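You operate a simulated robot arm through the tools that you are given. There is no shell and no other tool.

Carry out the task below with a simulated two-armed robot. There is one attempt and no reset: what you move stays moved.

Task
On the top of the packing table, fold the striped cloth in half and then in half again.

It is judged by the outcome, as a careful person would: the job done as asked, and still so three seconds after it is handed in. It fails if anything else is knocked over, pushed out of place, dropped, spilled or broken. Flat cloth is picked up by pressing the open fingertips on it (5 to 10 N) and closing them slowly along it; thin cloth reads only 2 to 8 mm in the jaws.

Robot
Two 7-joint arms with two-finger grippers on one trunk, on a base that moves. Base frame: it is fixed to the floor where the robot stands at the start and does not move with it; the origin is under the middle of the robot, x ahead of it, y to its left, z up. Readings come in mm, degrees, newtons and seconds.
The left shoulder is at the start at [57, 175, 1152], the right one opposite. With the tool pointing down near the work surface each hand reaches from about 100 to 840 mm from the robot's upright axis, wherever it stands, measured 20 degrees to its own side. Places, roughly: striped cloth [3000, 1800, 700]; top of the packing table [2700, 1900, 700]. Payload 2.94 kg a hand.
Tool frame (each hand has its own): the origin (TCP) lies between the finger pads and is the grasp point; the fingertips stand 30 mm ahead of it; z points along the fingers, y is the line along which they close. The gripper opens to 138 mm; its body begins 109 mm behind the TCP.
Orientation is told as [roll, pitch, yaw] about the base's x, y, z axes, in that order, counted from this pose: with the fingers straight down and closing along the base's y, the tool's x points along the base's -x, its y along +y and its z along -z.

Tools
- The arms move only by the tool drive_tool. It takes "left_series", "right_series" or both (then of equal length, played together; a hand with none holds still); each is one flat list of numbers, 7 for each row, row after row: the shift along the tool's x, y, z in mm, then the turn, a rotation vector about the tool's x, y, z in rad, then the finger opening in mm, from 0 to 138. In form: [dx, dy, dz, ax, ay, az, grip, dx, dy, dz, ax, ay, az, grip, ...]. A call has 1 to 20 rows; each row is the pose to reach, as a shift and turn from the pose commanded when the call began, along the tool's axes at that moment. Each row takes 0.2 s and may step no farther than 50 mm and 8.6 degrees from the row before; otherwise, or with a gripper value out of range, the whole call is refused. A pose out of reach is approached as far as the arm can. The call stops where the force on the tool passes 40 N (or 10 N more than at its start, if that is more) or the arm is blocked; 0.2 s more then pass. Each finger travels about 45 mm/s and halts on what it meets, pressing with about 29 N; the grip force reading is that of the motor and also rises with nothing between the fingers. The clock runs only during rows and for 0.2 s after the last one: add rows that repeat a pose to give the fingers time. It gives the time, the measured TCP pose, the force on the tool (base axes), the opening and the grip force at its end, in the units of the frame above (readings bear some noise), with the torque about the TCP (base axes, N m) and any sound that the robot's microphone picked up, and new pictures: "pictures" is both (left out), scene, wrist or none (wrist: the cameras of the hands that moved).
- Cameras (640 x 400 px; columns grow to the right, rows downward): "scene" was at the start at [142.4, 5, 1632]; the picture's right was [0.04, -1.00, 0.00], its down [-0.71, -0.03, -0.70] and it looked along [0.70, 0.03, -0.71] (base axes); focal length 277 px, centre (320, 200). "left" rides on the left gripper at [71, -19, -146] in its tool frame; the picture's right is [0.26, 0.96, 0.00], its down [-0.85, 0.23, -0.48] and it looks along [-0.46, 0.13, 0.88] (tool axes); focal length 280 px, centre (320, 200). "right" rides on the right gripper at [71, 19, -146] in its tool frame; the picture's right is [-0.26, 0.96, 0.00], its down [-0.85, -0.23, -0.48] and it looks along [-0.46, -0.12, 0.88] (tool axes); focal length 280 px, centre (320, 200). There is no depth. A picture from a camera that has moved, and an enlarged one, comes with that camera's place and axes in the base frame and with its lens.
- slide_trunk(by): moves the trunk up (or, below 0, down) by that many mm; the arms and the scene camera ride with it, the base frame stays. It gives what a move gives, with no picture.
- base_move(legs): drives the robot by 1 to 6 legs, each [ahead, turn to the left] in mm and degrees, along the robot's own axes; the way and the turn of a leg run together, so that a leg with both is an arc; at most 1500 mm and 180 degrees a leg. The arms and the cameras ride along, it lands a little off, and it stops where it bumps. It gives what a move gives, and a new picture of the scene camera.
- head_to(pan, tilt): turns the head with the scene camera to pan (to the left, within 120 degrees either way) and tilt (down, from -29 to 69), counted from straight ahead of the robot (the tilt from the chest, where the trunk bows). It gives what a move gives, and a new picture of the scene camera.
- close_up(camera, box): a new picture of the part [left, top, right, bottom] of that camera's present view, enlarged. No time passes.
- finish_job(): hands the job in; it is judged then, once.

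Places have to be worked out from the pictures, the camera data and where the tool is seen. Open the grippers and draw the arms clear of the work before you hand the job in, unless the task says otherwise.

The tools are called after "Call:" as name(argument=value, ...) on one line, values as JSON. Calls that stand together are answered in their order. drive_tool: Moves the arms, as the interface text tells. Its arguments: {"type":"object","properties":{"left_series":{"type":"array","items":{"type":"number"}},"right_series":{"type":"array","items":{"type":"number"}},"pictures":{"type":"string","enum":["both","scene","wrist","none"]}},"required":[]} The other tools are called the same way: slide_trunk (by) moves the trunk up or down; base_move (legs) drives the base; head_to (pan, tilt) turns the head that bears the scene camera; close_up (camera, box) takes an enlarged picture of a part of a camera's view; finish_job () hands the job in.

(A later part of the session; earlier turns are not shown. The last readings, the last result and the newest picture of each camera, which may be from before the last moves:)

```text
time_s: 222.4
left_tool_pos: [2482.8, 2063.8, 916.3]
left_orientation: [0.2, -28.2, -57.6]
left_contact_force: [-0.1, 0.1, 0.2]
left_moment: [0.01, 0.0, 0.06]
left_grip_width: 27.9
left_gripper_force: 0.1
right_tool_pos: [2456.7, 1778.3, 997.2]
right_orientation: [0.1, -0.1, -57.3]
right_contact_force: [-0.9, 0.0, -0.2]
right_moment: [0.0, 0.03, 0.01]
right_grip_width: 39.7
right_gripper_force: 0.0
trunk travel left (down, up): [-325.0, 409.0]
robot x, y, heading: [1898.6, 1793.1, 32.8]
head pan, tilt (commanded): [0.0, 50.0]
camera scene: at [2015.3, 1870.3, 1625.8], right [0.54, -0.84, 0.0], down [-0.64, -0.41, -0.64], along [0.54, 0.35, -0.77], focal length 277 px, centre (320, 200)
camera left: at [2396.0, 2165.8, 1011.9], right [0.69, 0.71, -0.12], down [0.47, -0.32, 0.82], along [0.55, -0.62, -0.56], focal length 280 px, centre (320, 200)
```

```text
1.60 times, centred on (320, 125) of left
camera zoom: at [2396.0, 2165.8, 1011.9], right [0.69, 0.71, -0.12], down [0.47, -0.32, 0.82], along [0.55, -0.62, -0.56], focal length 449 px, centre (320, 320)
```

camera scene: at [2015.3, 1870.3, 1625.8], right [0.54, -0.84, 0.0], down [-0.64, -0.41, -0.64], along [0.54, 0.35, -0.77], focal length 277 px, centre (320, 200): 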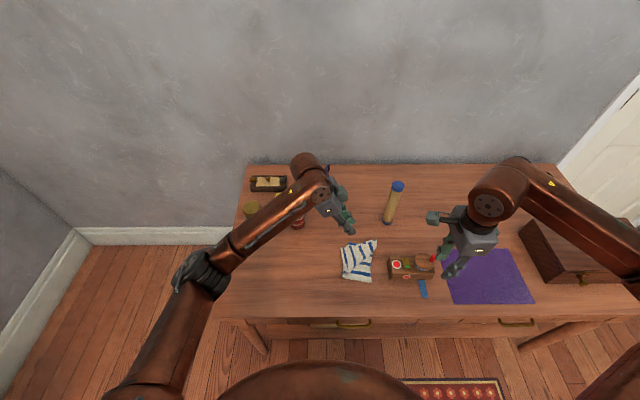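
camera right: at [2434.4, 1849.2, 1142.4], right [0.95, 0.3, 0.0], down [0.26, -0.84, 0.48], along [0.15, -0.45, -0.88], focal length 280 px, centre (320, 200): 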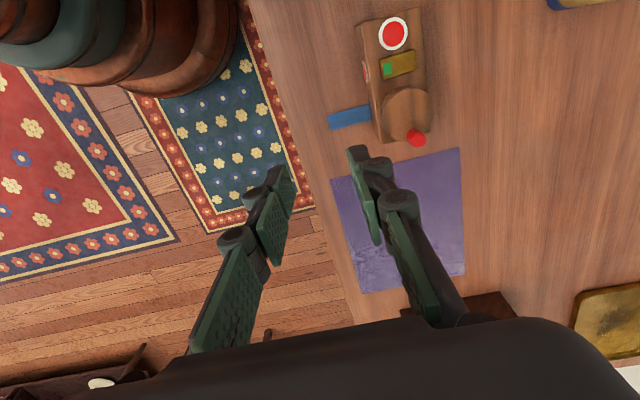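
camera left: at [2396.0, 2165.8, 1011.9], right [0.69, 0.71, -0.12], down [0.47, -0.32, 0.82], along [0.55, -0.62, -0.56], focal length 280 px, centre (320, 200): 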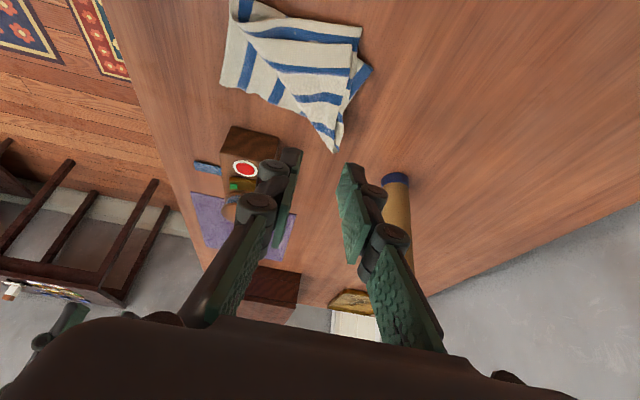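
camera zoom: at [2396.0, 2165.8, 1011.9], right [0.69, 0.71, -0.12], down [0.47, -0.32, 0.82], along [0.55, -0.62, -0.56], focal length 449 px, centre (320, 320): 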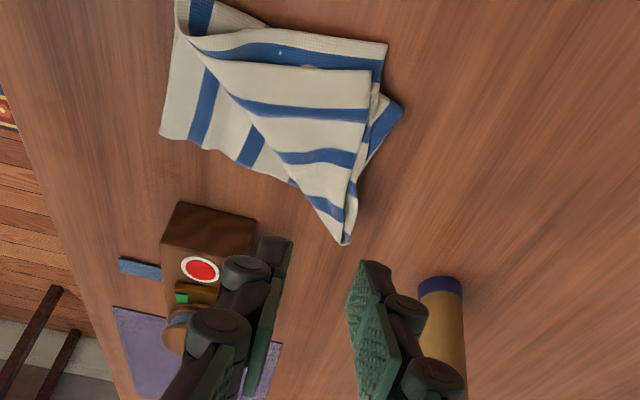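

The flap twisted because the grip's orientation could not hinge with the fold. I regrasp the corner where I left it and carry it back to the left to undo this.

Call:
drive_tool(left_series=[0, 0, 40, 0, 0, 0, 28, 0, 0, 80, 0, 0, 0, 28, 0, 0, 115, 0, 0, 0, 28, 0, 0, 140, 0, 0, 0, 28, 0, 0, 155, 0, 0, 0, 28, 0, 0, 159, 0, 0, 0, 28, 0, 0, 159, 0, 0, 0, 22, 0, 0, 159, 0, 0, 0, 16, 0, 0, 159, 0, 0, 0, 10, 0, 0, 159, 0, 0, 0, 4, 0, 0, 159, 0, 0, 0, 0, 0, 0, 159, 0, 0, 0, 0, 0, 0, 159, 0, 0, 0, 0], pictures="wrist")

Call:
close_up(camera="scene", box=[288, 215, 400, 285])

```text
time_s: 225.2
left_tool_pos: [2524.8, 2002.2, 776.5]
left_orientation: [0.2, -28.2, -57.5]
left_contact_force: [-2.4, 0.5, 4.3]
left_moment: [0.13, -0.08, 0.03]
left_grip_width: 0.8
left_gripper_force: 30.5
right_tool_pos: [2457.8, 1779.5, 997.9]
right_orientation: [0.1, -0.1, -57.3]
right_contact_force: [0.4, -0.7, -0.2]
right_moment: [0.0, 0.01, -0.03]
right_grip_width: 39.8
right_gripper_force: 0.1
trunk travel left (down, up): [-325.0, 409.0]
robot x, y, heading: [1899.4, 1795.8, 32.8]
head pan, tilt (commanded): [0.0, 50.0]
camera left: at [2437.3, 2103.8, 871.4], right [0.69, 0.71, -0.12], down [0.47, -0.32, 0.82], along [0.55, -0.62, -0.56], focal length 280 px, centre (320, 200)
```

left: 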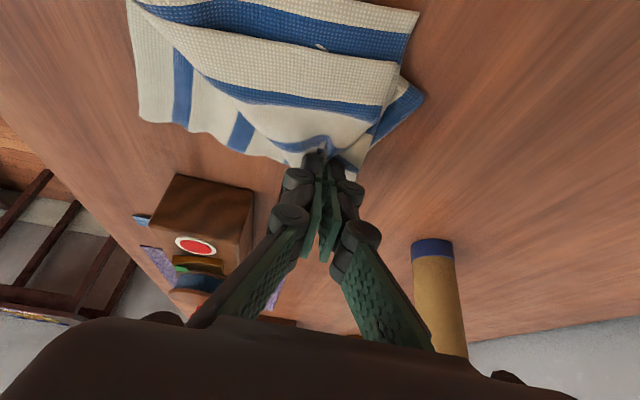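

```text
5.71 times, centred on (344, 250) of scene
camera zoom: at [2014.8, 1870.5, 1625.9], right [0.54, -0.84, 0.0], down [-0.64, -0.41, -0.64], along [0.54, 0.35, -0.77], focal length 1582 px, centre (183, -86)
```

zoom: 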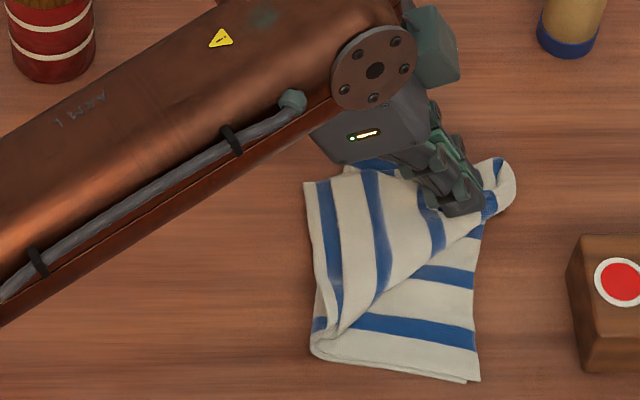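

I lift and carry the corner back along the arc to the left side.

Call:
drive_tool(left_series=[1.9, 0, -27.8, 0, 0, 0, 0, 6, 0, -62, 0, 0.02, 0, 0, 15.4, 0, -99, 0, 0.1, 0, 0, 24, 0, -113, 0, 0.14, 0, 0, 33.2, 0, -126.9, 0, 0.18, 0, 0, 59.4, 0, -145.8, 0, 0.26, 0, 0, 89.5, 0, -155.3, 0, 0.34, 0, 0, 125.4, 0, -152.2, 0, 0.42, 0, 0, 160.8, 0, -137.3, 0, 0.5, 0, 0, 187.5, 0, -117.7, 0, 0.5, 0, 0, 195.8, 0, -110.9, 0, 0.5, 0, 0, 195.8, 0, -110.9, 0, 0.5, 0, 0], pictures="both")

Call:
close_up(camera="scene", box=[280, 215, 392, 285])

```text
time_s: 227.8
left_tool_pos: [2404.3, 2191.1, 781.7]
left_orientation: [0.1, 0.5, -57.5]
left_contact_force: [-0.7, 0.5, 0.4]
left_moment: [-0.04, 0.0, -0.01]
left_grip_width: 0.0
left_gripper_force: 28.5
right_tool_pos: [2457.0, 1780.4, 998.0]
right_orientation: [0.0, -0.3, -57.3]
right_contact_force: [0.3, -0.1, -0.2]
right_moment: [0.01, 0.02, 0.03]
right_grip_width: 39.7
right_gripper_force: 0.0
trunk travel left (down, up): [-325.0, 409.0]
robot x, y, heading: [1897.5, 1797.1, 33.0]
head pan, tilt (commanded): [0.0, 50.0]
camera scene: at [2014.5, 1870.8, 1625.9], right [0.54, -0.84, 0.0], down [-0.64, -0.41, -0.64], along [0.54, 0.35, -0.77], focal length 277 px, centre (320, 200)
camera left: at [2349.6, 2241.6, 928.6], right [0.67, 0.74, 0.01], down [0.65, -0.6, 0.47], along [0.35, -0.31, -0.88], focal length 280 px, centre (320, 200)
```

scene: 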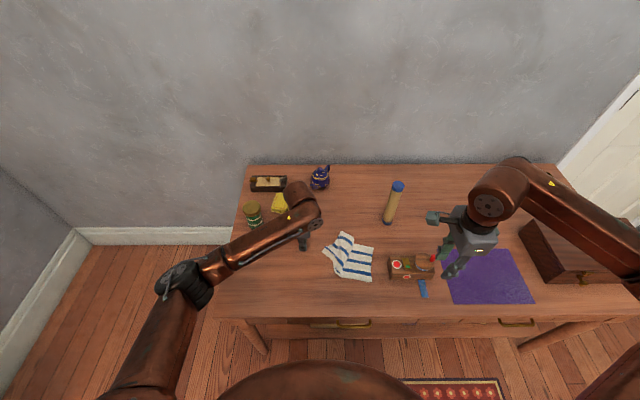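
left: 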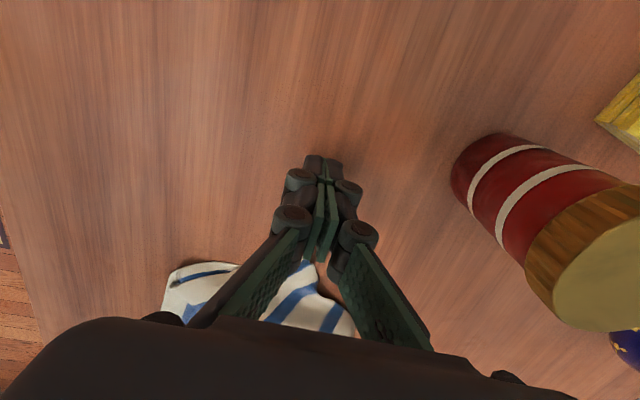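

```text
5.71 times, centred on (336, 250) of scene
camera zoom: at [2014.5, 1870.8, 1625.9], right [0.54, -0.84, 0.0], down [-0.64, -0.41, -0.64], along [0.54, 0.35, -0.77], focal length 1582 px, centre (229, -86)
```

zoom: 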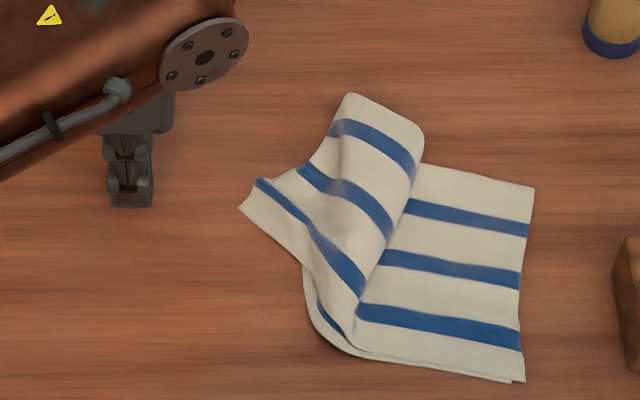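

The corner slipped free halfway; the top layer's near-left corner now points to the left at about (635, −9). I'll grip that corner and turn it back to the near-left like a page; first I bring the open left hand over it.

Call:
drive_tool(left_series=[0, 0, -25, 0, 0, 0, 10, -10, 0, -50, 0, 0, 0, 24, -40, -2, -50, 0, 0, 0, 34, -70, -3, -50, 0, 0, 0, 34, -81, -3, -40, 0, 0, 0, 34, -81, -3, -20, 0, 0, 0, 34, -81, -3, -5, 0, 0, 0, 34, -81, -3, -5, 0, 0, 0, 34], pictures="wrist")

Call:
close_up(camera="scene", box=[280, 215, 392, 285])

```text
time_s: 229.6
left_tool_pos: [2442.6, 2122.1, 784.3]
left_orientation: [0.1, 0.4, -57.5]
left_contact_force: [-0.4, 0.3, 0.1]
left_moment: [-0.02, -0.01, 0.02]
left_grip_width: 34.1
left_gripper_force: 0.0
right_tool_pos: [2456.1, 1779.7, 997.9]
right_orientation: [0.0, -0.1, -57.2]
right_contact_force: [0.1, -0.1, -0.4]
right_moment: [0.01, -0.01, 0.01]
right_grip_width: 40.3
right_gripper_force: 0.1
trunk travel left (down, up): [-325.0, 409.0]
robot x, y, heading: [1900.4, 1793.2, 32.9]
head pan, tilt (commanded): [0.0, 50.0]
camera left: at [2389.7, 2171.7, 930.7], right [0.67, 0.74, 0.01], down [0.65, -0.6, 0.47], along [0.35, -0.31, -0.88], focal length 280 px, centre (320, 200)
```

left: 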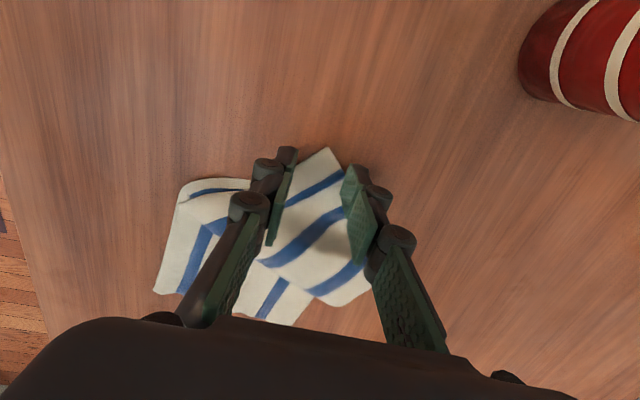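

```text
5.71 times, centred on (336, 250) of scene
camera zoom: at [2014.7, 1870.4, 1625.9], right [0.54, -0.84, 0.0], down [-0.64, -0.41, -0.64], along [0.54, 0.35, -0.77], focal length 1582 px, centre (229, -86)
```

zoom: 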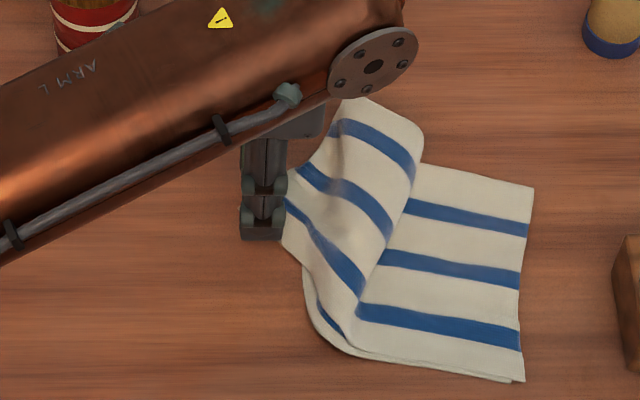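

The corner lies between the fingers. I shift 8 mm further in, lower, press and close slowly in one go.

Call:
drive_tool(left_series=[-4, 0, 4, 0, 0, 0, 36, -8, 0, 9, 0, 0, 0, 38, -8, 0, 13, 0, 0, 0, 38, -8, 0, 15.5, 0, 0, 0, 38, -8, 0, 15.5, 0, 0, 0, 35, -8, 0, 15.5, 0, 0, 0, 32, -8, 0, 15.5, 0, 0, 0, 29, -8, 0, 15.5, 0, 0, 0, 26, -8, 0, 15.5, 0, 0, 0, 23, -8, 0, 15.5, 0, 0, 0, 20, -8, 0, 15.5, 0, 0, 0, 17, -8, 0, 15, 0, 0, 0, 14, -8, 0, 15, 0, 0, 0, 11, -8, 0, 15, 0, 0, 0, 8, -8, 0, 15, 0, 0, 0, 5, -8, 0, 15, 0, 0, 0, 2, -8, 0, 15, 0, 0, 0, 0, -8, 0, 15, 0, 0, 0, 0], pictures="wrist")

```text
time_s: 233.4
left_tool_pos: [2447.5, 2114.8, 770.7]
left_orientation: [0.2, 0.5, -57.3]
left_contact_force: [-0.1, -0.2, 4.6]
left_moment: [-0.03, 0.04, -0.02]
left_grip_width: 1.7
left_gripper_force: 31.1
right_tool_pos: [2456.7, 1780.2, 997.6]
right_orientation: [0.2, -0.1, -57.3]
right_contact_force: [-0.3, 0.2, -0.1]
right_moment: [0.0, 0.04, 0.02]
right_grip_width: 40.2
right_gripper_force: 0.0
trunk travel left (down, up): [-325.0, 409.0]
robot x, y, heading: [1898.2, 1794.7, 33.0]
head pan, tilt (commanded): [0.0, 50.0]
camera left: at [2394.3, 2164.7, 917.3], right [0.67, 0.74, 0.01], down [0.65, -0.6, 0.47], along [0.35, -0.31, -0.88], focal length 280 px, centre (320, 200)
```

left: 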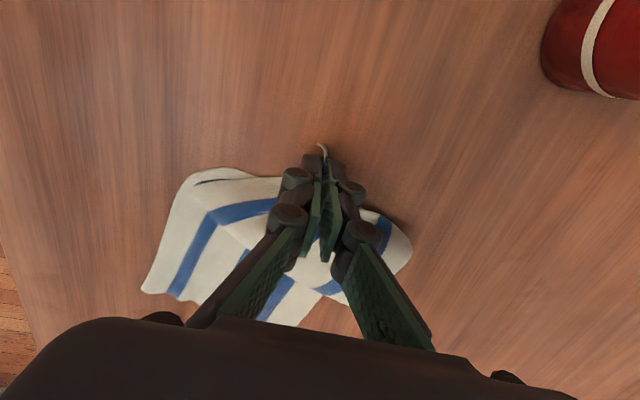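

The corner is held. I lift it 70 mm and carry it back to the near-left (about X 525, y 62), then lower it.

Call:
drive_tool(left_series=[0, 0, -20, 0, 0, 0, 0, 3, -5, -45, 0, 0, 0, 0, 10, -15, -65, 0, 0, 0, 0, 20, -30, -75, 0, 0, 0, 0, 32, -46, -80, 0, 0, 0, 0, 44, -62, -80, 0, 0, 0, 0, 56, -78, -75, 0, 0, 0, 0, 68, -92, -65, 0, 0, 0, 0, 78, -102, -50, 0, 0, 0, 0, 86, -108, -34, 0, 0, 0, 0, 90, -111, -20, 0, 0, 0, 0, 92, -112, -8, 0, 0, 0, 0, 92, -112, -8, 0, 0, 0, 0], pictures="both")

Call:
close_up(camera="scene", box=[280, 215, 392, 285])

```text
time_s: 236.2
left_tool_pos: [2304.1, 2131.6, 778.6]
left_orientation: [0.3, 0.5, -57.4]
left_contact_force: [1.9, -0.9, 2.2]
left_moment: [-0.02, 0.01, 0.06]
left_grip_width: 2.8
left_gripper_force: 36.8
right_tool_pos: [2457.1, 1778.8, 998.8]
right_orientation: [0.1, -0.1, -57.2]
right_contact_force: [0.0, -1.2, -0.4]
right_moment: [0.04, 0.0, -0.01]
right_grip_width: 40.0
right_gripper_force: 0.1
trunk travel left (down, up): [-325.0, 409.0]
robot x, y, heading: [1899.1, 1795.4, 32.9]
head pan, tilt (commanded): [0.0, 50.0]
camera scene: at [2014.4, 1870.6, 1625.9], right [0.54, -0.84, 0.0], down [-0.64, -0.41, -0.64], along [0.54, 0.35, -0.77], focal length 277 px, centre (320, 200)
camera left: at [2250.9, 2181.4, 925.6], right [0.67, 0.74, 0.01], down [0.65, -0.6, 0.47], along [0.35, -0.31, -0.88], focal length 280 px, centre (320, 200)
```

scene: 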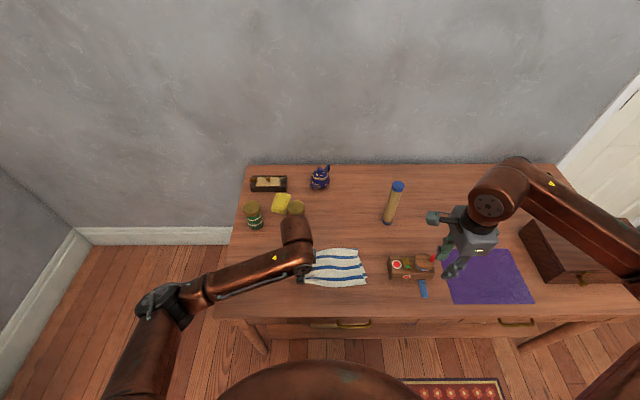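
left: 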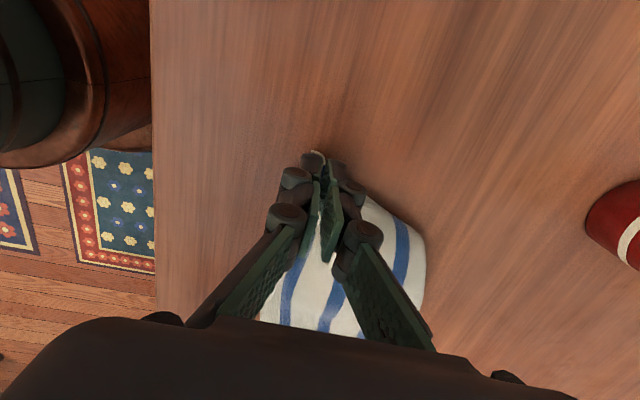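

```text
5.71 times, centred on (336, 250) of scene
camera zoom: at [2014.4, 1870.6, 1625.9], right [0.54, -0.84, 0.0], down [-0.64, -0.41, -0.64], along [0.54, 0.35, -0.77], focal length 1582 px, centre (229, -86)
```

zoom: 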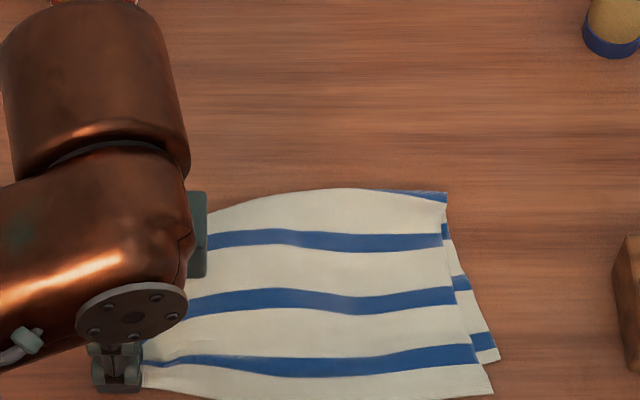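

Turning the page back worked: it is a half-fold again, slightly skewed. I set the corner down, release, and inspect the state.

Call:
drive_tool(left_series=[2, 0, 5, 0, 0, 0, 0, 2, 0, 7, 0, 0, 0, 4, 2, 0, 7, 0, 0, 0, 12, 2, 0, 6, 0, 0, 0, 20, 2, 0, -5, 0, 0, 0, 26, 2, 0, -30, 0, 0, 0, 30, 10, 10, -70, 0, 0, 0, 36, 30, 20, -110, 0, 0, 0, 40, 60, 30, -140, 0, 0, 0, 40, 60, 30, -140, 0, 0, 0, 40], pictures="scene")

Call:
close_up(camera="scene", box=[272, 215, 400, 295])

```text
time_s: 238.4
left_tool_pos: [2297.5, 2197.3, 923.7]
left_orientation: [0.2, 0.5, -57.4]
left_contact_force: [0.6, -0.1, -0.4]
left_moment: [0.0, 0.01, 0.02]
left_grip_width: 40.0
left_gripper_force: 0.0
right_tool_pos: [2456.9, 1778.3, 996.3]
right_orientation: [0.1, -0.1, -57.2]
right_contact_force: [-0.1, 0.7, 0.4]
right_moment: [0.0, 0.0, -0.02]
right_grip_width: 40.0
right_gripper_force: 0.1
trunk travel left (down, up): [-325.0, 409.0]
robot x, y, heading: [1899.7, 1795.4, 32.7]
head pan, tilt (commanded): [0.0, 50.0]
camera scene: at [2015.1, 1870.4, 1625.8], right [0.54, -0.84, 0.0], down [-0.64, -0.41, -0.64], along [0.54, 0.35, -0.77], focal length 277 px, centre (320, 200)
```

scene: 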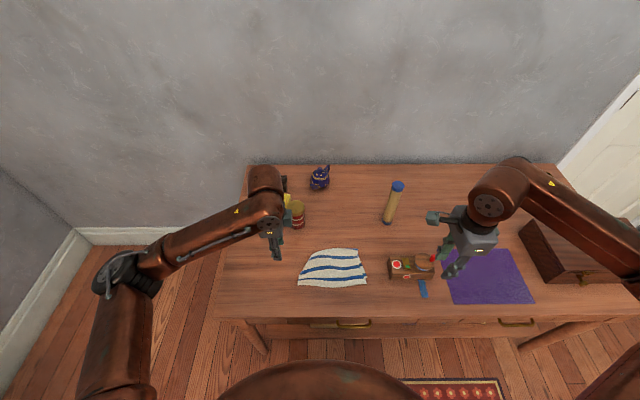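

```text
5.00 times, centred on (336, 255) of scene
camera zoom: at [2015.1, 1870.4, 1625.8], right [0.54, -0.84, 0.0], down [-0.64, -0.41, -0.64], along [0.54, 0.35, -0.77], focal length 1384 px, centre (240, -75)
```

zoom: 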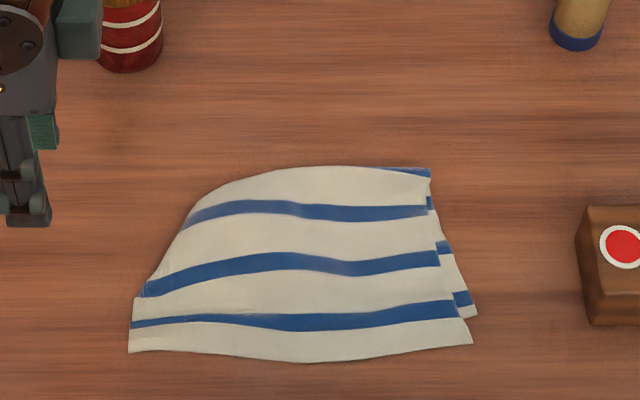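

The far-left part is tucked under, so I reset by hanging from the near edge again: both hands go to the near edge corners of the top layer (left about (533, 57), right (539, −139)) and lower to z≈786.

Call:
drive_tool(left_series=[-10, -4, 0, 0, 0, 0, 40, -25, -8, 0, 0, 0, 0, 40, -40, -12, 0, 0, 0, 0, 40, -55, -17, 0, 0, 0, 0, 40, -65, -21, 0, 0, 0, 0, 40, -65, -21, 25, 0, 0, 0, 40, -65, -21, 55, 0, 0, 0, 40, -65, -21, 85, 0, 0, 0, 40, -65, -21, 110, 0, 0, 0, 40, -65, -21, 130, 0, 0, 0, 40, -65, -21, 138, 0, 0, 0, 40, -65, -21, 138, 0, 0, 0, 40], right_series=[36, 16, 0, 0, 0, 0, 40, 72, 32, 0, 0, 0, 0, 40, 108, 48, 0, 0, 0, 0, 40, 144, 64, 0, 0, 0, 0, 40, 178, 78, 0, 0, 0, 0, 40, 178, 78, 40, 0, 0, 0, 40, 178, 78, 80, 0, 0, 0, 40, 178, 78, 120, 0, 0, 0, 40, 178, 78, 160, 0, 0, 0, 40, 178, 78, 195, 0, 0, 0, 40, 178, 78, 211, 0, 0, 0, 40, 178, 78, 211, 0, 0, 0, 40], pictures="wrist")

```text
time_s: 241.0
left_tool_pos: [2313.6, 2133.0, 781.9]
left_orientation: [0.2, 0.4, -57.4]
left_contact_force: [0.4, 0.3, 0.1]
left_moment: [-0.01, -0.01, -0.02]
left_grip_width: 39.9
left_gripper_force: 0.1
right_tool_pos: [2427.0, 1967.2, 785.4]
right_orientation: [0.1, -0.2, -57.2]
right_contact_force: [0.1, 0.4, -0.5]
right_moment: [0.0, -0.02, -0.01]
right_grip_width: 39.9
right_gripper_force: 0.0
trunk travel left (down, up): [-325.0, 409.0]
robot x, y, heading: [1896.8, 1796.3, 32.9]
head pan, tilt (commanded): [0.0, 50.0]
camera right: at [2403.9, 2037.3, 930.9], right [0.95, 0.3, 0.0], down [0.26, -0.84, 0.48], along [0.15, -0.45, -0.88], focal length 280 px, centre (320, 200)
camera left: at [2259.6, 2183.6, 928.7], right [0.67, 0.74, 0.01], down [0.65, -0.6, 0.47], along [0.35, -0.31, -0.88], focal length 280 px, centre (320, 200)
```

right: 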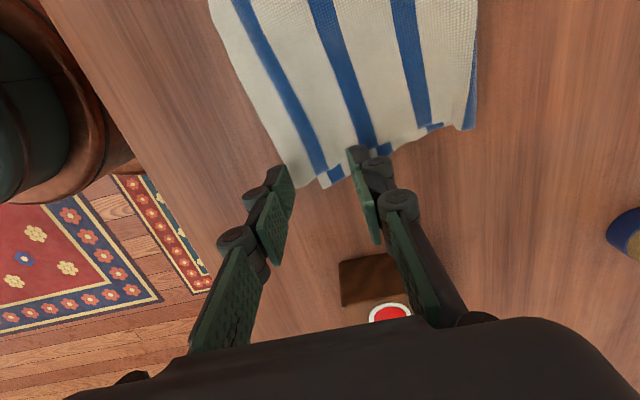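
left: 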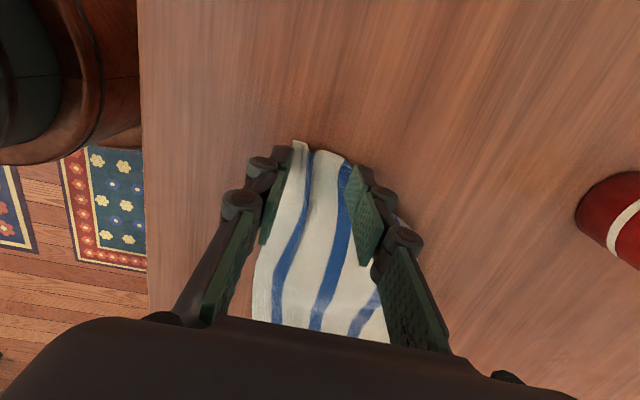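

Well placed; right goes 8 mm inward. I lower, press and close slowly on both in one sequence.

Call:
drive_tool(left_series=[0, 0, 5, 0, 0, 0, 40, 0, 0, 10, 0, 0, 0, 40, 0, 0, 13, 0, 0, 0, 40, 0, 0, 13, 0, 0, 0, 40, 0, 0, 13, 0, 0, 0, 37, 0, 0, 13, 0, 0, 0, 34, 0, 0, 13, 0, 0, 0, 31, 0, 0, 13, 0, 0, 0, 28, 0, 0, 13, 0, 0, 0, 25, 0, 0, 13, 0, 0, 0, 22, 0, 0, 13, 0, 0, 0, 19, 0, 0, 13, 0, 0, 0, 16, 0, 0, 13, 0, 0, 0, 13, 0, 0, 13, 0, 0, 0, 10, 0, 0, 13, 0, 0, 0, 7, 0, 0, 13, 0, 0, 0, 4, 0, 0, 13, 0, 0, 0, 1, 0, 0, 13, 0, 0, 0, 0, 0, 0, 13, 0, 0, 0, 0], right_series=[4, 0, 6, 0, 0, 0, 40, 8, 0, 12, 0, 0, 0, 40, 8, 0, 16, 0, 0, 0, 40, 8, 0, 16, 0, 0, 0, 40, 8, 0, 16, 0, 0, 0, 37, 8, 0, 16, 0, 0, 0, 34, 8, 0, 16, 0, 0, 0, 31, 8, 0, 16, 0, 0, 0, 28, 8, 0, 16, 0, 0, 0, 25, 8, 0, 16, 0, 0, 0, 22, 8, 0, 16, 0, 0, 0, 19, 8, 0, 16, 0, 0, 0, 16, 8, 0, 16, 0, 0, 0, 13, 8, 0, 16, 0, 0, 0, 10, 8, 0, 16, 0, 0, 0, 7, 8, 0, 16, 0, 0, 0, 4, 8, 0, 16, 0, 0, 0, 1, 8, 0, 16, 0, 0, 0, 0, 8, 0, 16, 0, 0, 0, 0], pictures="wrist")

```text
time_s: 245.0
left_tool_pos: [2313.4, 2131.7, 769.2]
left_orientation: [0.4, 0.4, -57.5]
left_contact_force: [1.0, -0.1, 27.3]
left_moment: [-0.04, -0.17, 0.0]
left_grip_width: 3.2
left_gripper_force: 28.9
right_tool_pos: [2422.2, 1973.4, 772.9]
right_orientation: [0.3, -0.1, -57.2]
right_contact_force: [1.0, 0.1, 3.3]
right_moment: [0.24, -0.15, -0.02]
right_grip_width: 0.7
right_gripper_force: 24.8
trunk travel left (down, up): [-325.0, 409.0]
robot x, y, heading: [1895.4, 1794.4, 32.8]
head pan, tilt (commanded): [0.0, 50.0]
camera right: at [2398.9, 2043.7, 917.9], right [0.95, 0.3, 0.0], down [0.26, -0.84, 0.48], along [0.15, -0.45, -0.88], focal length 280 px, centre (320, 200)
camera left: at [2258.8, 2182.3, 915.6], right [0.67, 0.74, 0.01], down [0.65, -0.6, 0.47], along [0.35, -0.31, -0.88], focal length 280 px, centre (320, 200)
```

right: 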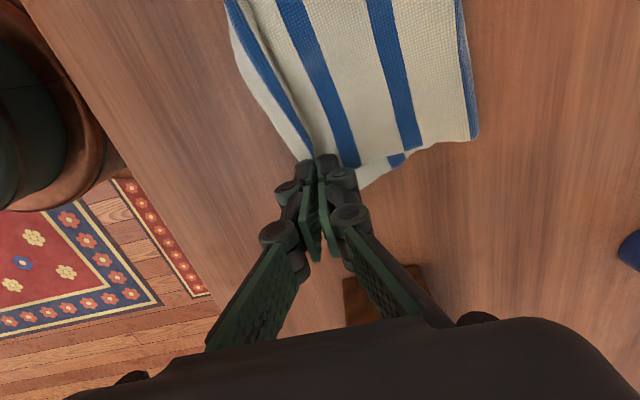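
left: 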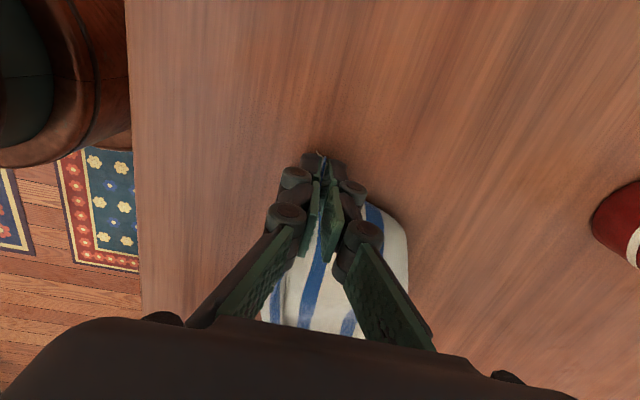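

Both corners are pinched. I lift about 290 mm, then carry forward and 28 mm right to X≈740 ready to lay toward me.

Call:
drive_tool(left_series=[0, 0, -15, 0, 0, 0, 0, 0, 0, -40, 0, 0, 0, 0, 0, 5, -70, 0, 0, 0, 0, 0, 10, -105, 0, 0, 0, 0, 0, 15, -140, 0, 0, 0, 0, 0, 20, -175, 0, 0, 0, 0, 0, 25, -210, 0, 0, 0, 0, 0, 30, -245, 0, 0, 0, 0, -5, 45, -270, 0, 0, 0, 0, -10, 65, -275, 0, 0, 0, 0, -15, 88, -275, 0, 0, 0, 0, -20, 112, -275, 0, 0, 0, 0, -25, 136, -275, 0, 0, 0, 0, -28, 160, -275, 0, 0, 0, 0, -28, 182, -275, 0, 0, 0, 0, -28, 200, -275, 0, 0, 0, 0, -28, 207, -275, 0, 0, 0, 0, -28, 207, -275, 0, 0, 0, 0, -28, 207, -275, 0, 0, 0, 0], right_series=[0, 0, -15, 0, 0, 0, 0, 0, 0, -40, 0, 0, 0, 0, 0, 5, -70, 0, 0, 0, 0, 0, 10, -105, 0, 0, 0, 0, 0, 15, -140, 0, 0, 0, 0, 0, 20, -175, 0, 0, 0, 0, 0, 25, -210, 0, 0, 0, 0, 0, 30, -245, 0, 0, 0, 0, -5, 45, -270, 0, 0, 0, 0, -10, 65, -275, 0, 0, 0, 0, -15, 88, -275, 0, 0, 0, 0, -20, 112, -275, 0, 0, 0, 0, -25, 136, -275, 0, 0, 0, 0, -28, 160, -275, 0, 0, 0, 0, -28, 182, -275, 0, 0, 0, 0, -28, 200, -275, 0, 0, 0, 0, -28, 205, -275, 0, 0, 0, 0, -28, 205, -275, 0, 0, 0, 0, -28, 205, -275, 0, 0, 0, 0], pictures="scene")

Call:
close_up(camera="scene", box=[272, 170, 400, 250])

```text
time_s: 249.0
left_tool_pos: [2504.6, 2219.9, 1043.6]
left_orientation: [0.2, 0.5, -57.4]
left_contact_force: [-1.3, -0.7, -2.3]
left_moment: [0.0, 0.04, -0.03]
left_grip_width: 2.1
left_gripper_force: 23.6
right_tool_pos: [2609.1, 2063.1, 1045.7]
right_orientation: [0.1, -0.2, -57.3]
right_contact_force: [0.2, -0.9, 0.6]
right_moment: [-0.01, 0.02, -0.01]
right_grip_width: 0.1
right_gripper_force: 28.7
trunk travel left (down, up): [-325.0, 409.0]
robot x, y, heading: [1896.4, 1793.7, 32.9]
head pan, tilt (commanded): [0.0, 50.0]
camera scene: at [2014.7, 1870.9, 1625.8], right [0.54, -0.84, 0.0], down [-0.64, -0.41, -0.64], along [0.54, 0.35, -0.77], focal length 277 px, centre (320, 200)
```

scene: 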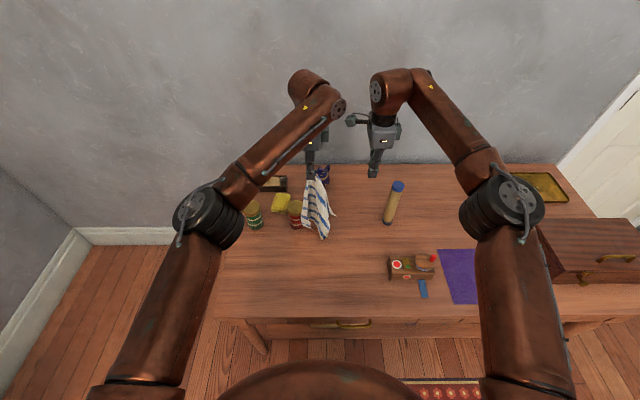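

```text
5.00 times, centred on (336, 210) of scene
camera zoom: at [2014.7, 1870.9, 1625.8], right [0.54, -0.84, 0.0], down [-0.64, -0.41, -0.64], along [0.54, 0.35, -0.77], focal length 1384 px, centre (240, 150)
```

zoom: 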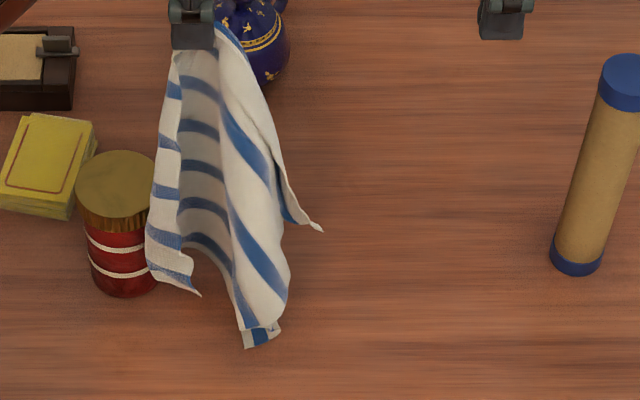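

The right grip slipped and the cloth now hangs from the left hand by one corner. I clear the right hand away to the right, raise the left a little and bring the cloth over the free middle area at about (700, −105).

Call:
drive_tool(left_series=[0, 0, -10, 0, 0, 0, 0, 0, 0, -20, 0, 0, 0, 0, 0, 0, -30, 0, 0, 0, 0, 0, 0, -30, 0, 0, 0, 0, 0, 0, -30, 0, 0, 0, 0, -15, -4, -30, 0, 0, 0, 0, -35, -10, -30, 0, 0, 0, 0, -55, -17, -30, 0, 0, 0, 0, -75, -24, -30, 0, 0, 0, 0, -95, -30, -30, 0, 0, 0, 0, -115, -36, -30, 0, 0, 0, 0, -130, -40, -30, 0, 0, 0, 0, -134, -41, -30, 0, 0, 0, 0, -134, -41, -30, 0, 0, 0, 0, -134, -41, -30, 0, 0, 0, 0], right_series=[-25, -25, 0, 0, 0, 0, 0, -55, -60, 0, 0, 0, 0, 0, -85, -95, 0, 0, 0, 0, 10, -115, -130, 0, 0, 0, 0, 20, -145, -165, 0, 0, 0, 0, 30, -170, -195, 0, 0, 0, 0, 40, -185, -220, 0, 0, 0, 0, 40, -195, -240, 0, 0, 0, 0, 40, -195, -240, 0, 0, 0, 0, 40, -195, -240, 0, 0, 0, 0, 40, -195, -240, 0, 0, 0, 0, 40, -195, -240, 0, 0, 0, 0, 40, -195, -240, 0, 0, 0, 0, 40, -195, -240, 0, 0, 0, 0, 40, -195, -240, 0, 0, 0, 0, 40], pictures="scene")

Call:
close_up(camera="scene", box=[272, 180, 400, 260])

```text
time_s: 252.2
left_tool_pos: [2542.5, 2082.5, 1071.5]
left_orientation: [0.3, 0.5, -57.4]
left_contact_force: [1.3, -1.3, -1.6]
left_moment: [-0.02, 0.0, 0.04]
left_grip_width: 5.8
left_gripper_force: 33.2
right_tool_pos: [2510.6, 1769.5, 1044.4]
right_orientation: [0.1, -0.1, -57.3]
right_contact_force: [0.0, 1.1, -0.3]
right_moment: [0.02, 0.0, 0.0]
right_grip_width: 40.0
right_gripper_force: 0.0
trunk travel left (down, up): [-325.0, 409.0]
robot x, y, heading: [1897.6, 1795.0, 32.8]
head pan, tilt (commanded): [0.0, 50.0]
camera scene: at [2015.3, 1870.4, 1625.8], right [0.54, -0.84, 0.0], down [-0.64, -0.41, -0.64], along [0.54, 0.35, -0.77], focal length 277 px, centre (320, 200)
```

scene: 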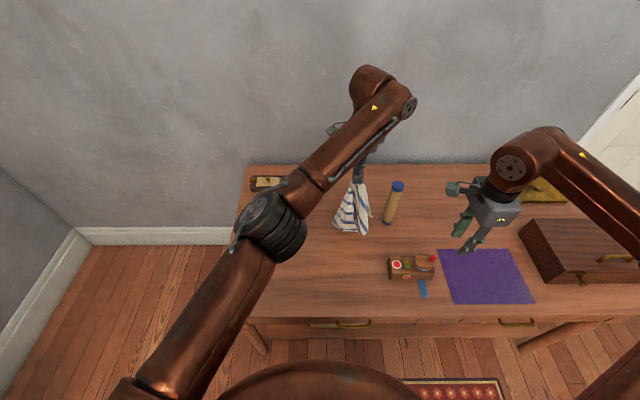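

```text
5.00 times, centred on (336, 220) of scene
camera zoom: at [2015.3, 1870.4, 1625.8], right [0.54, -0.84, 0.0], down [-0.64, -0.41, -0.64], along [0.54, 0.35, -0.77], focal length 1384 px, centre (240, 100)
```

zoom: 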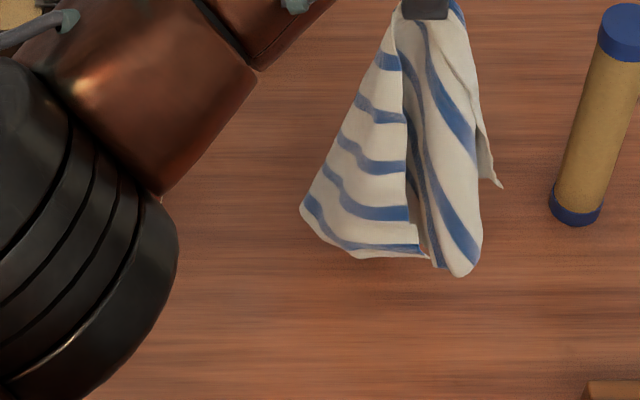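

I lay it down by drawing the corner toward my near-left while lowering, so the cloth spreads out diagonally behind it.

Call:
drive_tool(left_series=[8, -10, 6, 0, 0, 0, 0, 18, -22, 15, 0, 0, 0, 0, 28, -34, 28, 0, 0, 0, 0, 38, -46, 42, 0, 0, 0, 0, 48, -58, 57, 0, 0, 0, 0, 58, -70, 72, 0, 0, 0, 0, 68, -82, 88, 0, 0, 0, 0, 78, -94, 104, 0, 0, 0, 0, 88, -106, 120, 0, 0, 0, 0, 98, -118, 136, 0, 0, 0, 0, 108, -130, 152, 0, 0, 0, 0, 118, -142, 168, 0, 0, 0, 0, 128, -154, 184, 0, 0, 0, 0, 138, -166, 200, 0, 0, 0, 0, 148, -178, 217, 0, 0, 0, 0, 158, -190, 234, 0, 0, 0, 0, 168, -202, 251, 0, 0, 0, 0, 177, -213, 268, 0, 0, 0, 0, 185, -223, 283, 0, 0, 0, 0, 190, -230, 293, 0, 0, 0, 0], pictures="scene")

Call:
close_up(camera="scene", box=[264, 215, 408, 305])

```text
time_s: 256.4
left_tool_pos: [2246.5, 2121.3, 779.9]
left_orientation: [0.3, 0.4, -57.4]
left_contact_force: [0.4, 0.3, 2.6]
left_moment: [0.03, 0.03, 0.0]
left_grip_width: 1.0
left_gripper_force: 23.8
right_tool_pos: [2509.6, 1770.7, 1044.7]
right_orientation: [0.1, -0.2, -57.4]
right_contact_force: [-0.2, 0.5, -1.2]
right_moment: [0.02, 0.0, -0.01]
right_grip_width: 39.8
right_gripper_force: 0.1
trunk travel left (down, up): [-325.0, 409.0]
robot x, y, heading: [1894.3, 1798.3, 32.8]
head pan, tilt (commanded): [0.0, 50.0]
camera scene: at [2014.2, 1870.8, 1625.9], right [0.54, -0.84, 0.0], down [-0.64, -0.41, -0.64], along [0.54, 0.35, -0.77], focal length 277 px, centre (320, 200)
```

scene: 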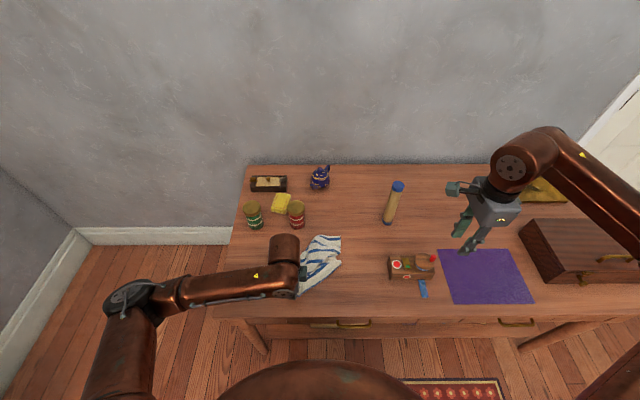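

```text
4.44 times, centred on (336, 260) of scene
camera zoom: at [2014.2, 1870.8, 1625.9], right [0.54, -0.84, 0.0], down [-0.64, -0.41, -0.64], along [0.54, 0.35, -0.77], focal length 1231 px, centre (249, -67)
```

zoom: 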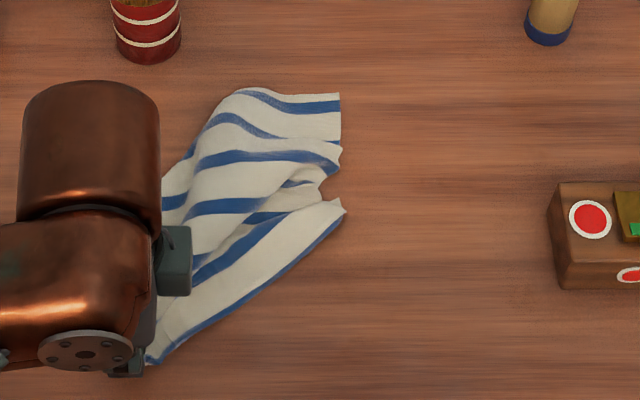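

The cloth lies bunched with its other near corner (C) at about (590, −75), while the left hand still holds corner D at (470, 85). I bring the right hand over C to pinch it.

Call:
drive_tool(right_series=[37, 10, 0, 0, 0, 0, 40, 74, 20, 0, 0, 0, 0, 36, 111, 30, 0, 0, 0, 0, 32, 148, 40, 0, 0, 0, 0, 32, 185, 50, 0, 0, 0, 0, 32, 222, 60, 0, 0, 0, 0, 32, 259, 70, 10, 0, 0, 0, 32, 290, 78, 40, 0, 0, 0, 32, 297, 79, 80, 0, 0, 0, 32, 297, 79, 120, 0, 0, 0, 32, 297, 79, 160, 0, 0, 0, 32, 297, 79, 200, 0, 0, 0, 32, 297, 79, 235, 0, 0, 0, 32, 297, 79, 257, 0, 0, 0, 32, 297, 79, 257, 0, 0, 0, 32], pictures="both")

```text
time_s: 259.6
left_tool_pos: [2245.3, 2122.9, 779.3]
left_orientation: [0.1, 0.3, -57.5]
left_contact_force: [0.3, 1.3, 1.0]
left_moment: [0.05, -0.09, 0.02]
left_grip_width: 2.8
left_gripper_force: 34.9
right_tool_pos: [2419.8, 2061.5, 785.9]
right_orientation: [0.0, -0.1, -57.2]
right_contact_force: [0.0, 0.4, 0.3]
right_moment: [-0.01, 0.02, 0.03]
right_grip_width: 32.2
right_gripper_force: 0.0
trunk travel left (down, up): [-325.0, 409.0]
robot x, y, heading: [1898.1, 1797.6, 32.8]
head pan, tilt (commanded): [0.0, 50.0]
camera scene: at [2014.1, 1871.1, 1625.9], right [0.54, -0.84, 0.0], down [-0.64, -0.41, -0.64], along [0.54, 0.35, -0.77], focal length 277 px, centre (320, 200)
camera right: at [2397.6, 2131.7, 931.1], right [0.95, 0.3, 0.0], down [0.26, -0.84, 0.48], along [0.15, -0.46, -0.88], focal length 280 px, centre (320, 200)
```

scene: 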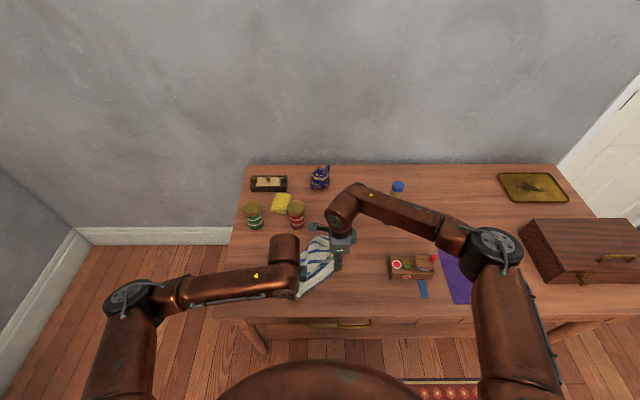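
right: 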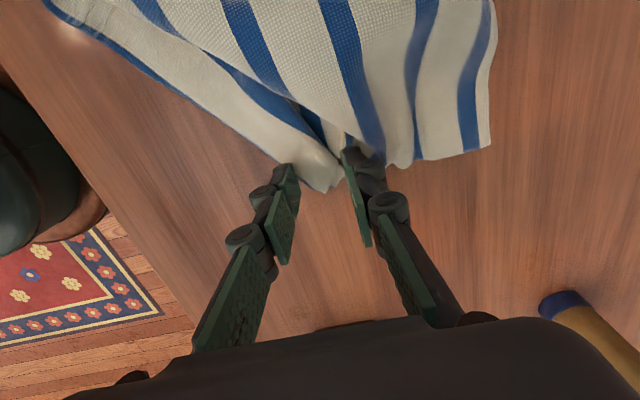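

Corner C is right below. I shift 12 mm inward, lower, press and close slowly.

Call:
drive_tool(right_series=[6, 0, 5, 0, 0, 0, 34, 12, 0, 11, 0, 0, 0, 36, 12, 0, 15, 0, 0, 0, 36, 12, 0, 17, 0, 0, 0, 36, 12, 0, 17, 0, 0, 0, 33, 12, 0, 17, 0, 0, 0, 30, 12, 0, 17, 0, 0, 0, 27, 12, 0, 17, 0, 0, 0, 24, 12, 0, 17, 0, 0, 0, 21, 12, 0, 17, 0, 0, 0, 18, 12, 0, 17, 0, 0, 0, 15, 12, 0, 17, 0, 0, 0, 12, 12, 0, 17, 0, 0, 0, 9, 12, 0, 17, 0, 0, 0, 6, 12, 0, 17, 0, 0, 0, 3, 12, 0, 17, 0, 0, 0, 0, 12, 0, 17, 0, 0, 0, 0], pictures="wrist")

```text
time_s: 263.2
left_tool_pos: [2245.5, 2123.6, 780.9]
left_orientation: [0.2, 0.4, -57.4]
left_contact_force: [-1.3, 1.0, 5.2]
left_moment: [0.01, -0.01, 0.01]
left_grip_width: 1.1
left_gripper_force: 21.2
right_tool_pos: [2413.1, 2071.5, 771.3]
right_orientation: [0.2, -0.2, -57.2]
right_contact_force: [-0.8, 1.5, 2.9]
right_moment: [0.05, -0.03, 0.0]
right_grip_width: 5.3
right_gripper_force: 25.1
trunk travel left (down, up): [-325.0, 409.0]
robot x, y, heading: [1894.9, 1794.5, 32.8]
head pan, tilt (commanded): [0.0, 50.0]
camera right: at [2390.2, 2140.9, 915.5], right [0.95, 0.3, 0.0], down [0.26, -0.84, 0.48], along [0.15, -0.45, -0.88], focal length 280 px, centre (320, 200)
```

right: 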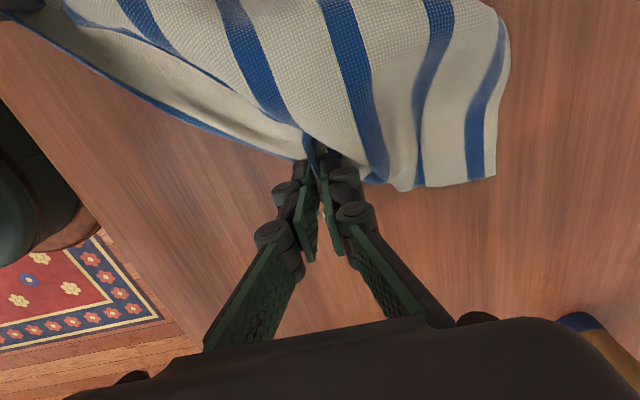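

Corner C is gripped (5.3 mm). I lift both corners together, spread and level the hands, and carry the cloth forward to X≈740 so it hangs straight.

Call:
drive_tool(left_series=[-2, 0, -10, 0, 0, 0, 0, -6, 3, -35, 0, 0, 0, 0, -10, 8, -62, 0, 0, 0, 0, -15, 14, -90, 0, 0, 0, 0, -20, 20, -118, 0, 0, 0, 0, -25, 28, -146, 0, 0, 0, 0, -30, 36, -174, 0, 0, 0, 0, -35, 46, -202, 0, 0, 0, 0, -40, 56, -230, 0, 0, 0, 0, -46, 68, -255, 0, 0, 0, 0, -46, 90, -265, 0, 0, 0, 0, -46, 112, -265, 0, 0, 0, 0, -46, 134, -265, 0, 0, 0, 0, -46, 156, -265, 0, 0, 0, 0, -46, 178, -265, 0, 0, 0, 0, -46, 200, -265, 0, 0, 0, 0, -46, 222, -265, 0, 0, 0, 0, -46, 244, -265, 0, 0, 0, 0, -46, 260, -265, 0, 0, 0, 0, -46, 270, -265, 0, 0, 0, 0], right_series=[-5, 0, -10, 0, 0, 0, 0, -15, 0, -35, 0, 0, 0, 0, -27, 2, -62, 0, 0, 0, 0, -39, 5, -90, 0, 0, 0, 0, -51, 8, -118, 0, 0, 0, 0, -63, 12, -146, 0, 0, 0, 0, -75, 16, -174, 0, 0, 0, 0, -87, 20, -202, 0, 0, 0, 0, -100, 26, -230, 0, 0, 0, 0, -112, 32, -255, 0, 0, 0, 0, -112, 44, -274, 0, 0, 0, 0, -112, 56, -274, 0, 0, 0, 0, -112, 68, -274, 0, 0, 0, 0, -112, 80, -274, 0, 0, 0, 0, -112, 94, -274, 0, 0, 0, 0, -112, 108, -274, 0, 0, 0, 0, -112, 122, -274, 0, 0, 0, 0, -112, 136, -274, 0, 0, 0, 0, -112, 148, -274, 0, 0, 0, 0, -112, 157, -274, 0, 0, 0, 0], pictures="scene")

Call:
close_up(camera="scene", box=[272, 170, 400, 250])

```text
time_s: 267.4
left_tool_pos: [2499.2, 2228.6, 1043.9]
left_orientation: [0.2, 0.4, -57.5]
left_contact_force: [-0.5, 0.6, 0.0]
left_moment: [0.0, -0.03, -0.03]
left_grip_width: 0.0
left_gripper_force: 28.8
right_tool_pos: [2605.2, 2062.9, 1045.8]
right_orientation: [0.1, -0.1, -57.4]
right_contact_force: [0.1, -0.2, 2.7]
right_moment: [0.22, -0.2, -0.02]
right_grip_width: 2.4
right_gripper_force: 23.8
trunk travel left (down, up): [-325.0, 409.0]
robot x, y, heading: [1896.7, 1794.5, 32.9]
head pan, tilt (commanded): [0.0, 50.0]
camera scene: at [2014.8, 1871.2, 1625.8], right [0.54, -0.84, 0.0], down [-0.64, -0.41, -0.64], along [0.54, 0.35, -0.77], focal length 277 px, centre (320, 200)
```

scene: 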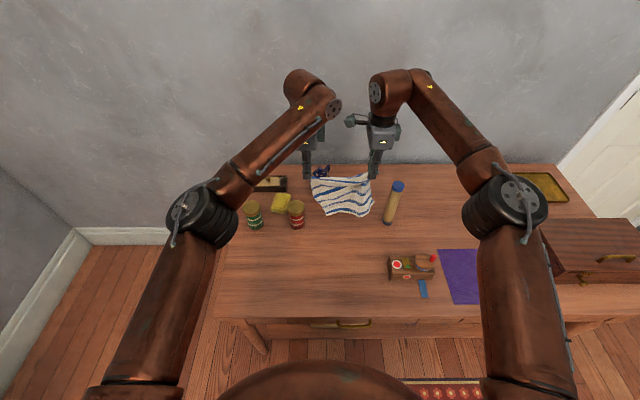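

```text
5.00 times, centred on (336, 210) of scene
camera zoom: at [2014.8, 1871.2, 1625.8], right [0.54, -0.84, 0.0], down [-0.64, -0.41, -0.64], along [0.54, 0.35, -0.77], focal length 1384 px, centre (240, 150)
```

zoom: 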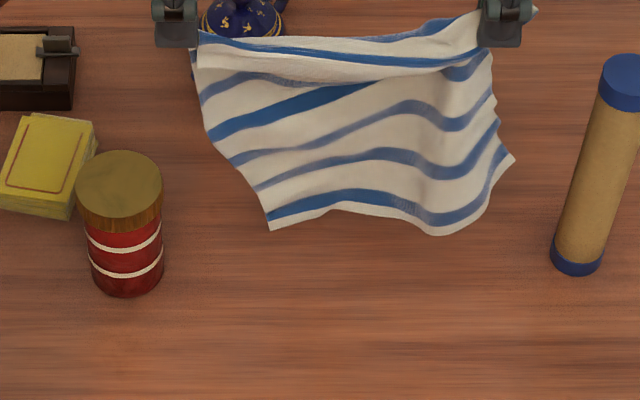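

The left jaw reads 0.0, so I check whether it is still attached.

Call:
drive_tool(left_series=[0, 0, 0, 0, 0, 0, 0], pictures="scene")

Call:
close_up(camera="scene", box=[272, 170, 400, 250])

```text
time_s: 267.8
left_tool_pos: [2498.3, 2227.4, 1044.3]
left_orientation: [0.2, 0.5, -57.5]
left_contact_force: [0.7, 0.4, -0.1]
left_moment: [-0.01, 0.0, -0.01]
left_grip_width: 0.0
left_gripper_force: 29.1
right_tool_pos: [2604.5, 2062.7, 1045.4]
right_orientation: [0.0, -0.1, -57.3]
right_contact_force: [2.1, 1.0, 3.5]
right_moment: [0.18, -0.18, -0.01]
right_grip_width: 2.4
right_gripper_force: 25.4
trunk travel left (down, up): [-325.0, 409.0]
robot x, y, heading: [1899.0, 1797.4, 32.6]
head pan, tilt (commanded): [0.0, 50.0]
camera scene: at [2014.9, 1871.0, 1625.8], right [0.54, -0.84, 0.0], down [-0.64, -0.41, -0.64], along [0.54, 0.35, -0.77], focal length 277 px, centre (320, 200)
```

scene: 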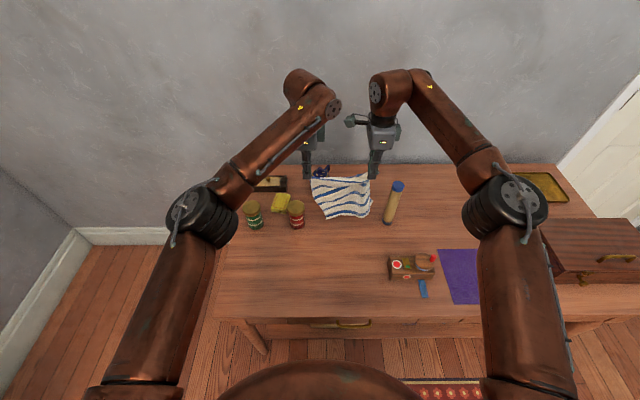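

```text
5.00 times, centred on (336, 210) of scene
camera zoom: at [2014.9, 1871.0, 1625.8], right [0.54, -0.84, 0.0], down [-0.64, -0.41, -0.64], along [0.54, 0.35, -0.77], focal length 1384 px, centre (240, 150)
```

zoom: 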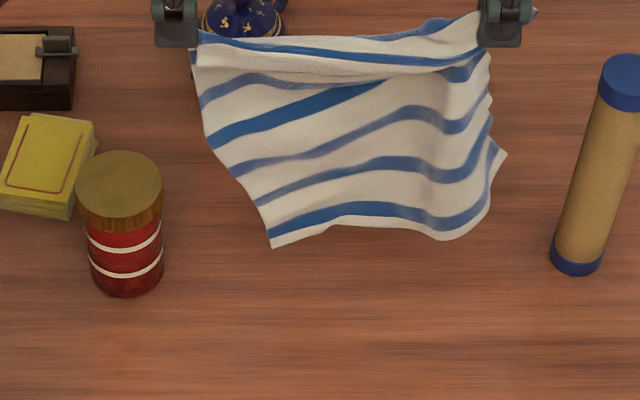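

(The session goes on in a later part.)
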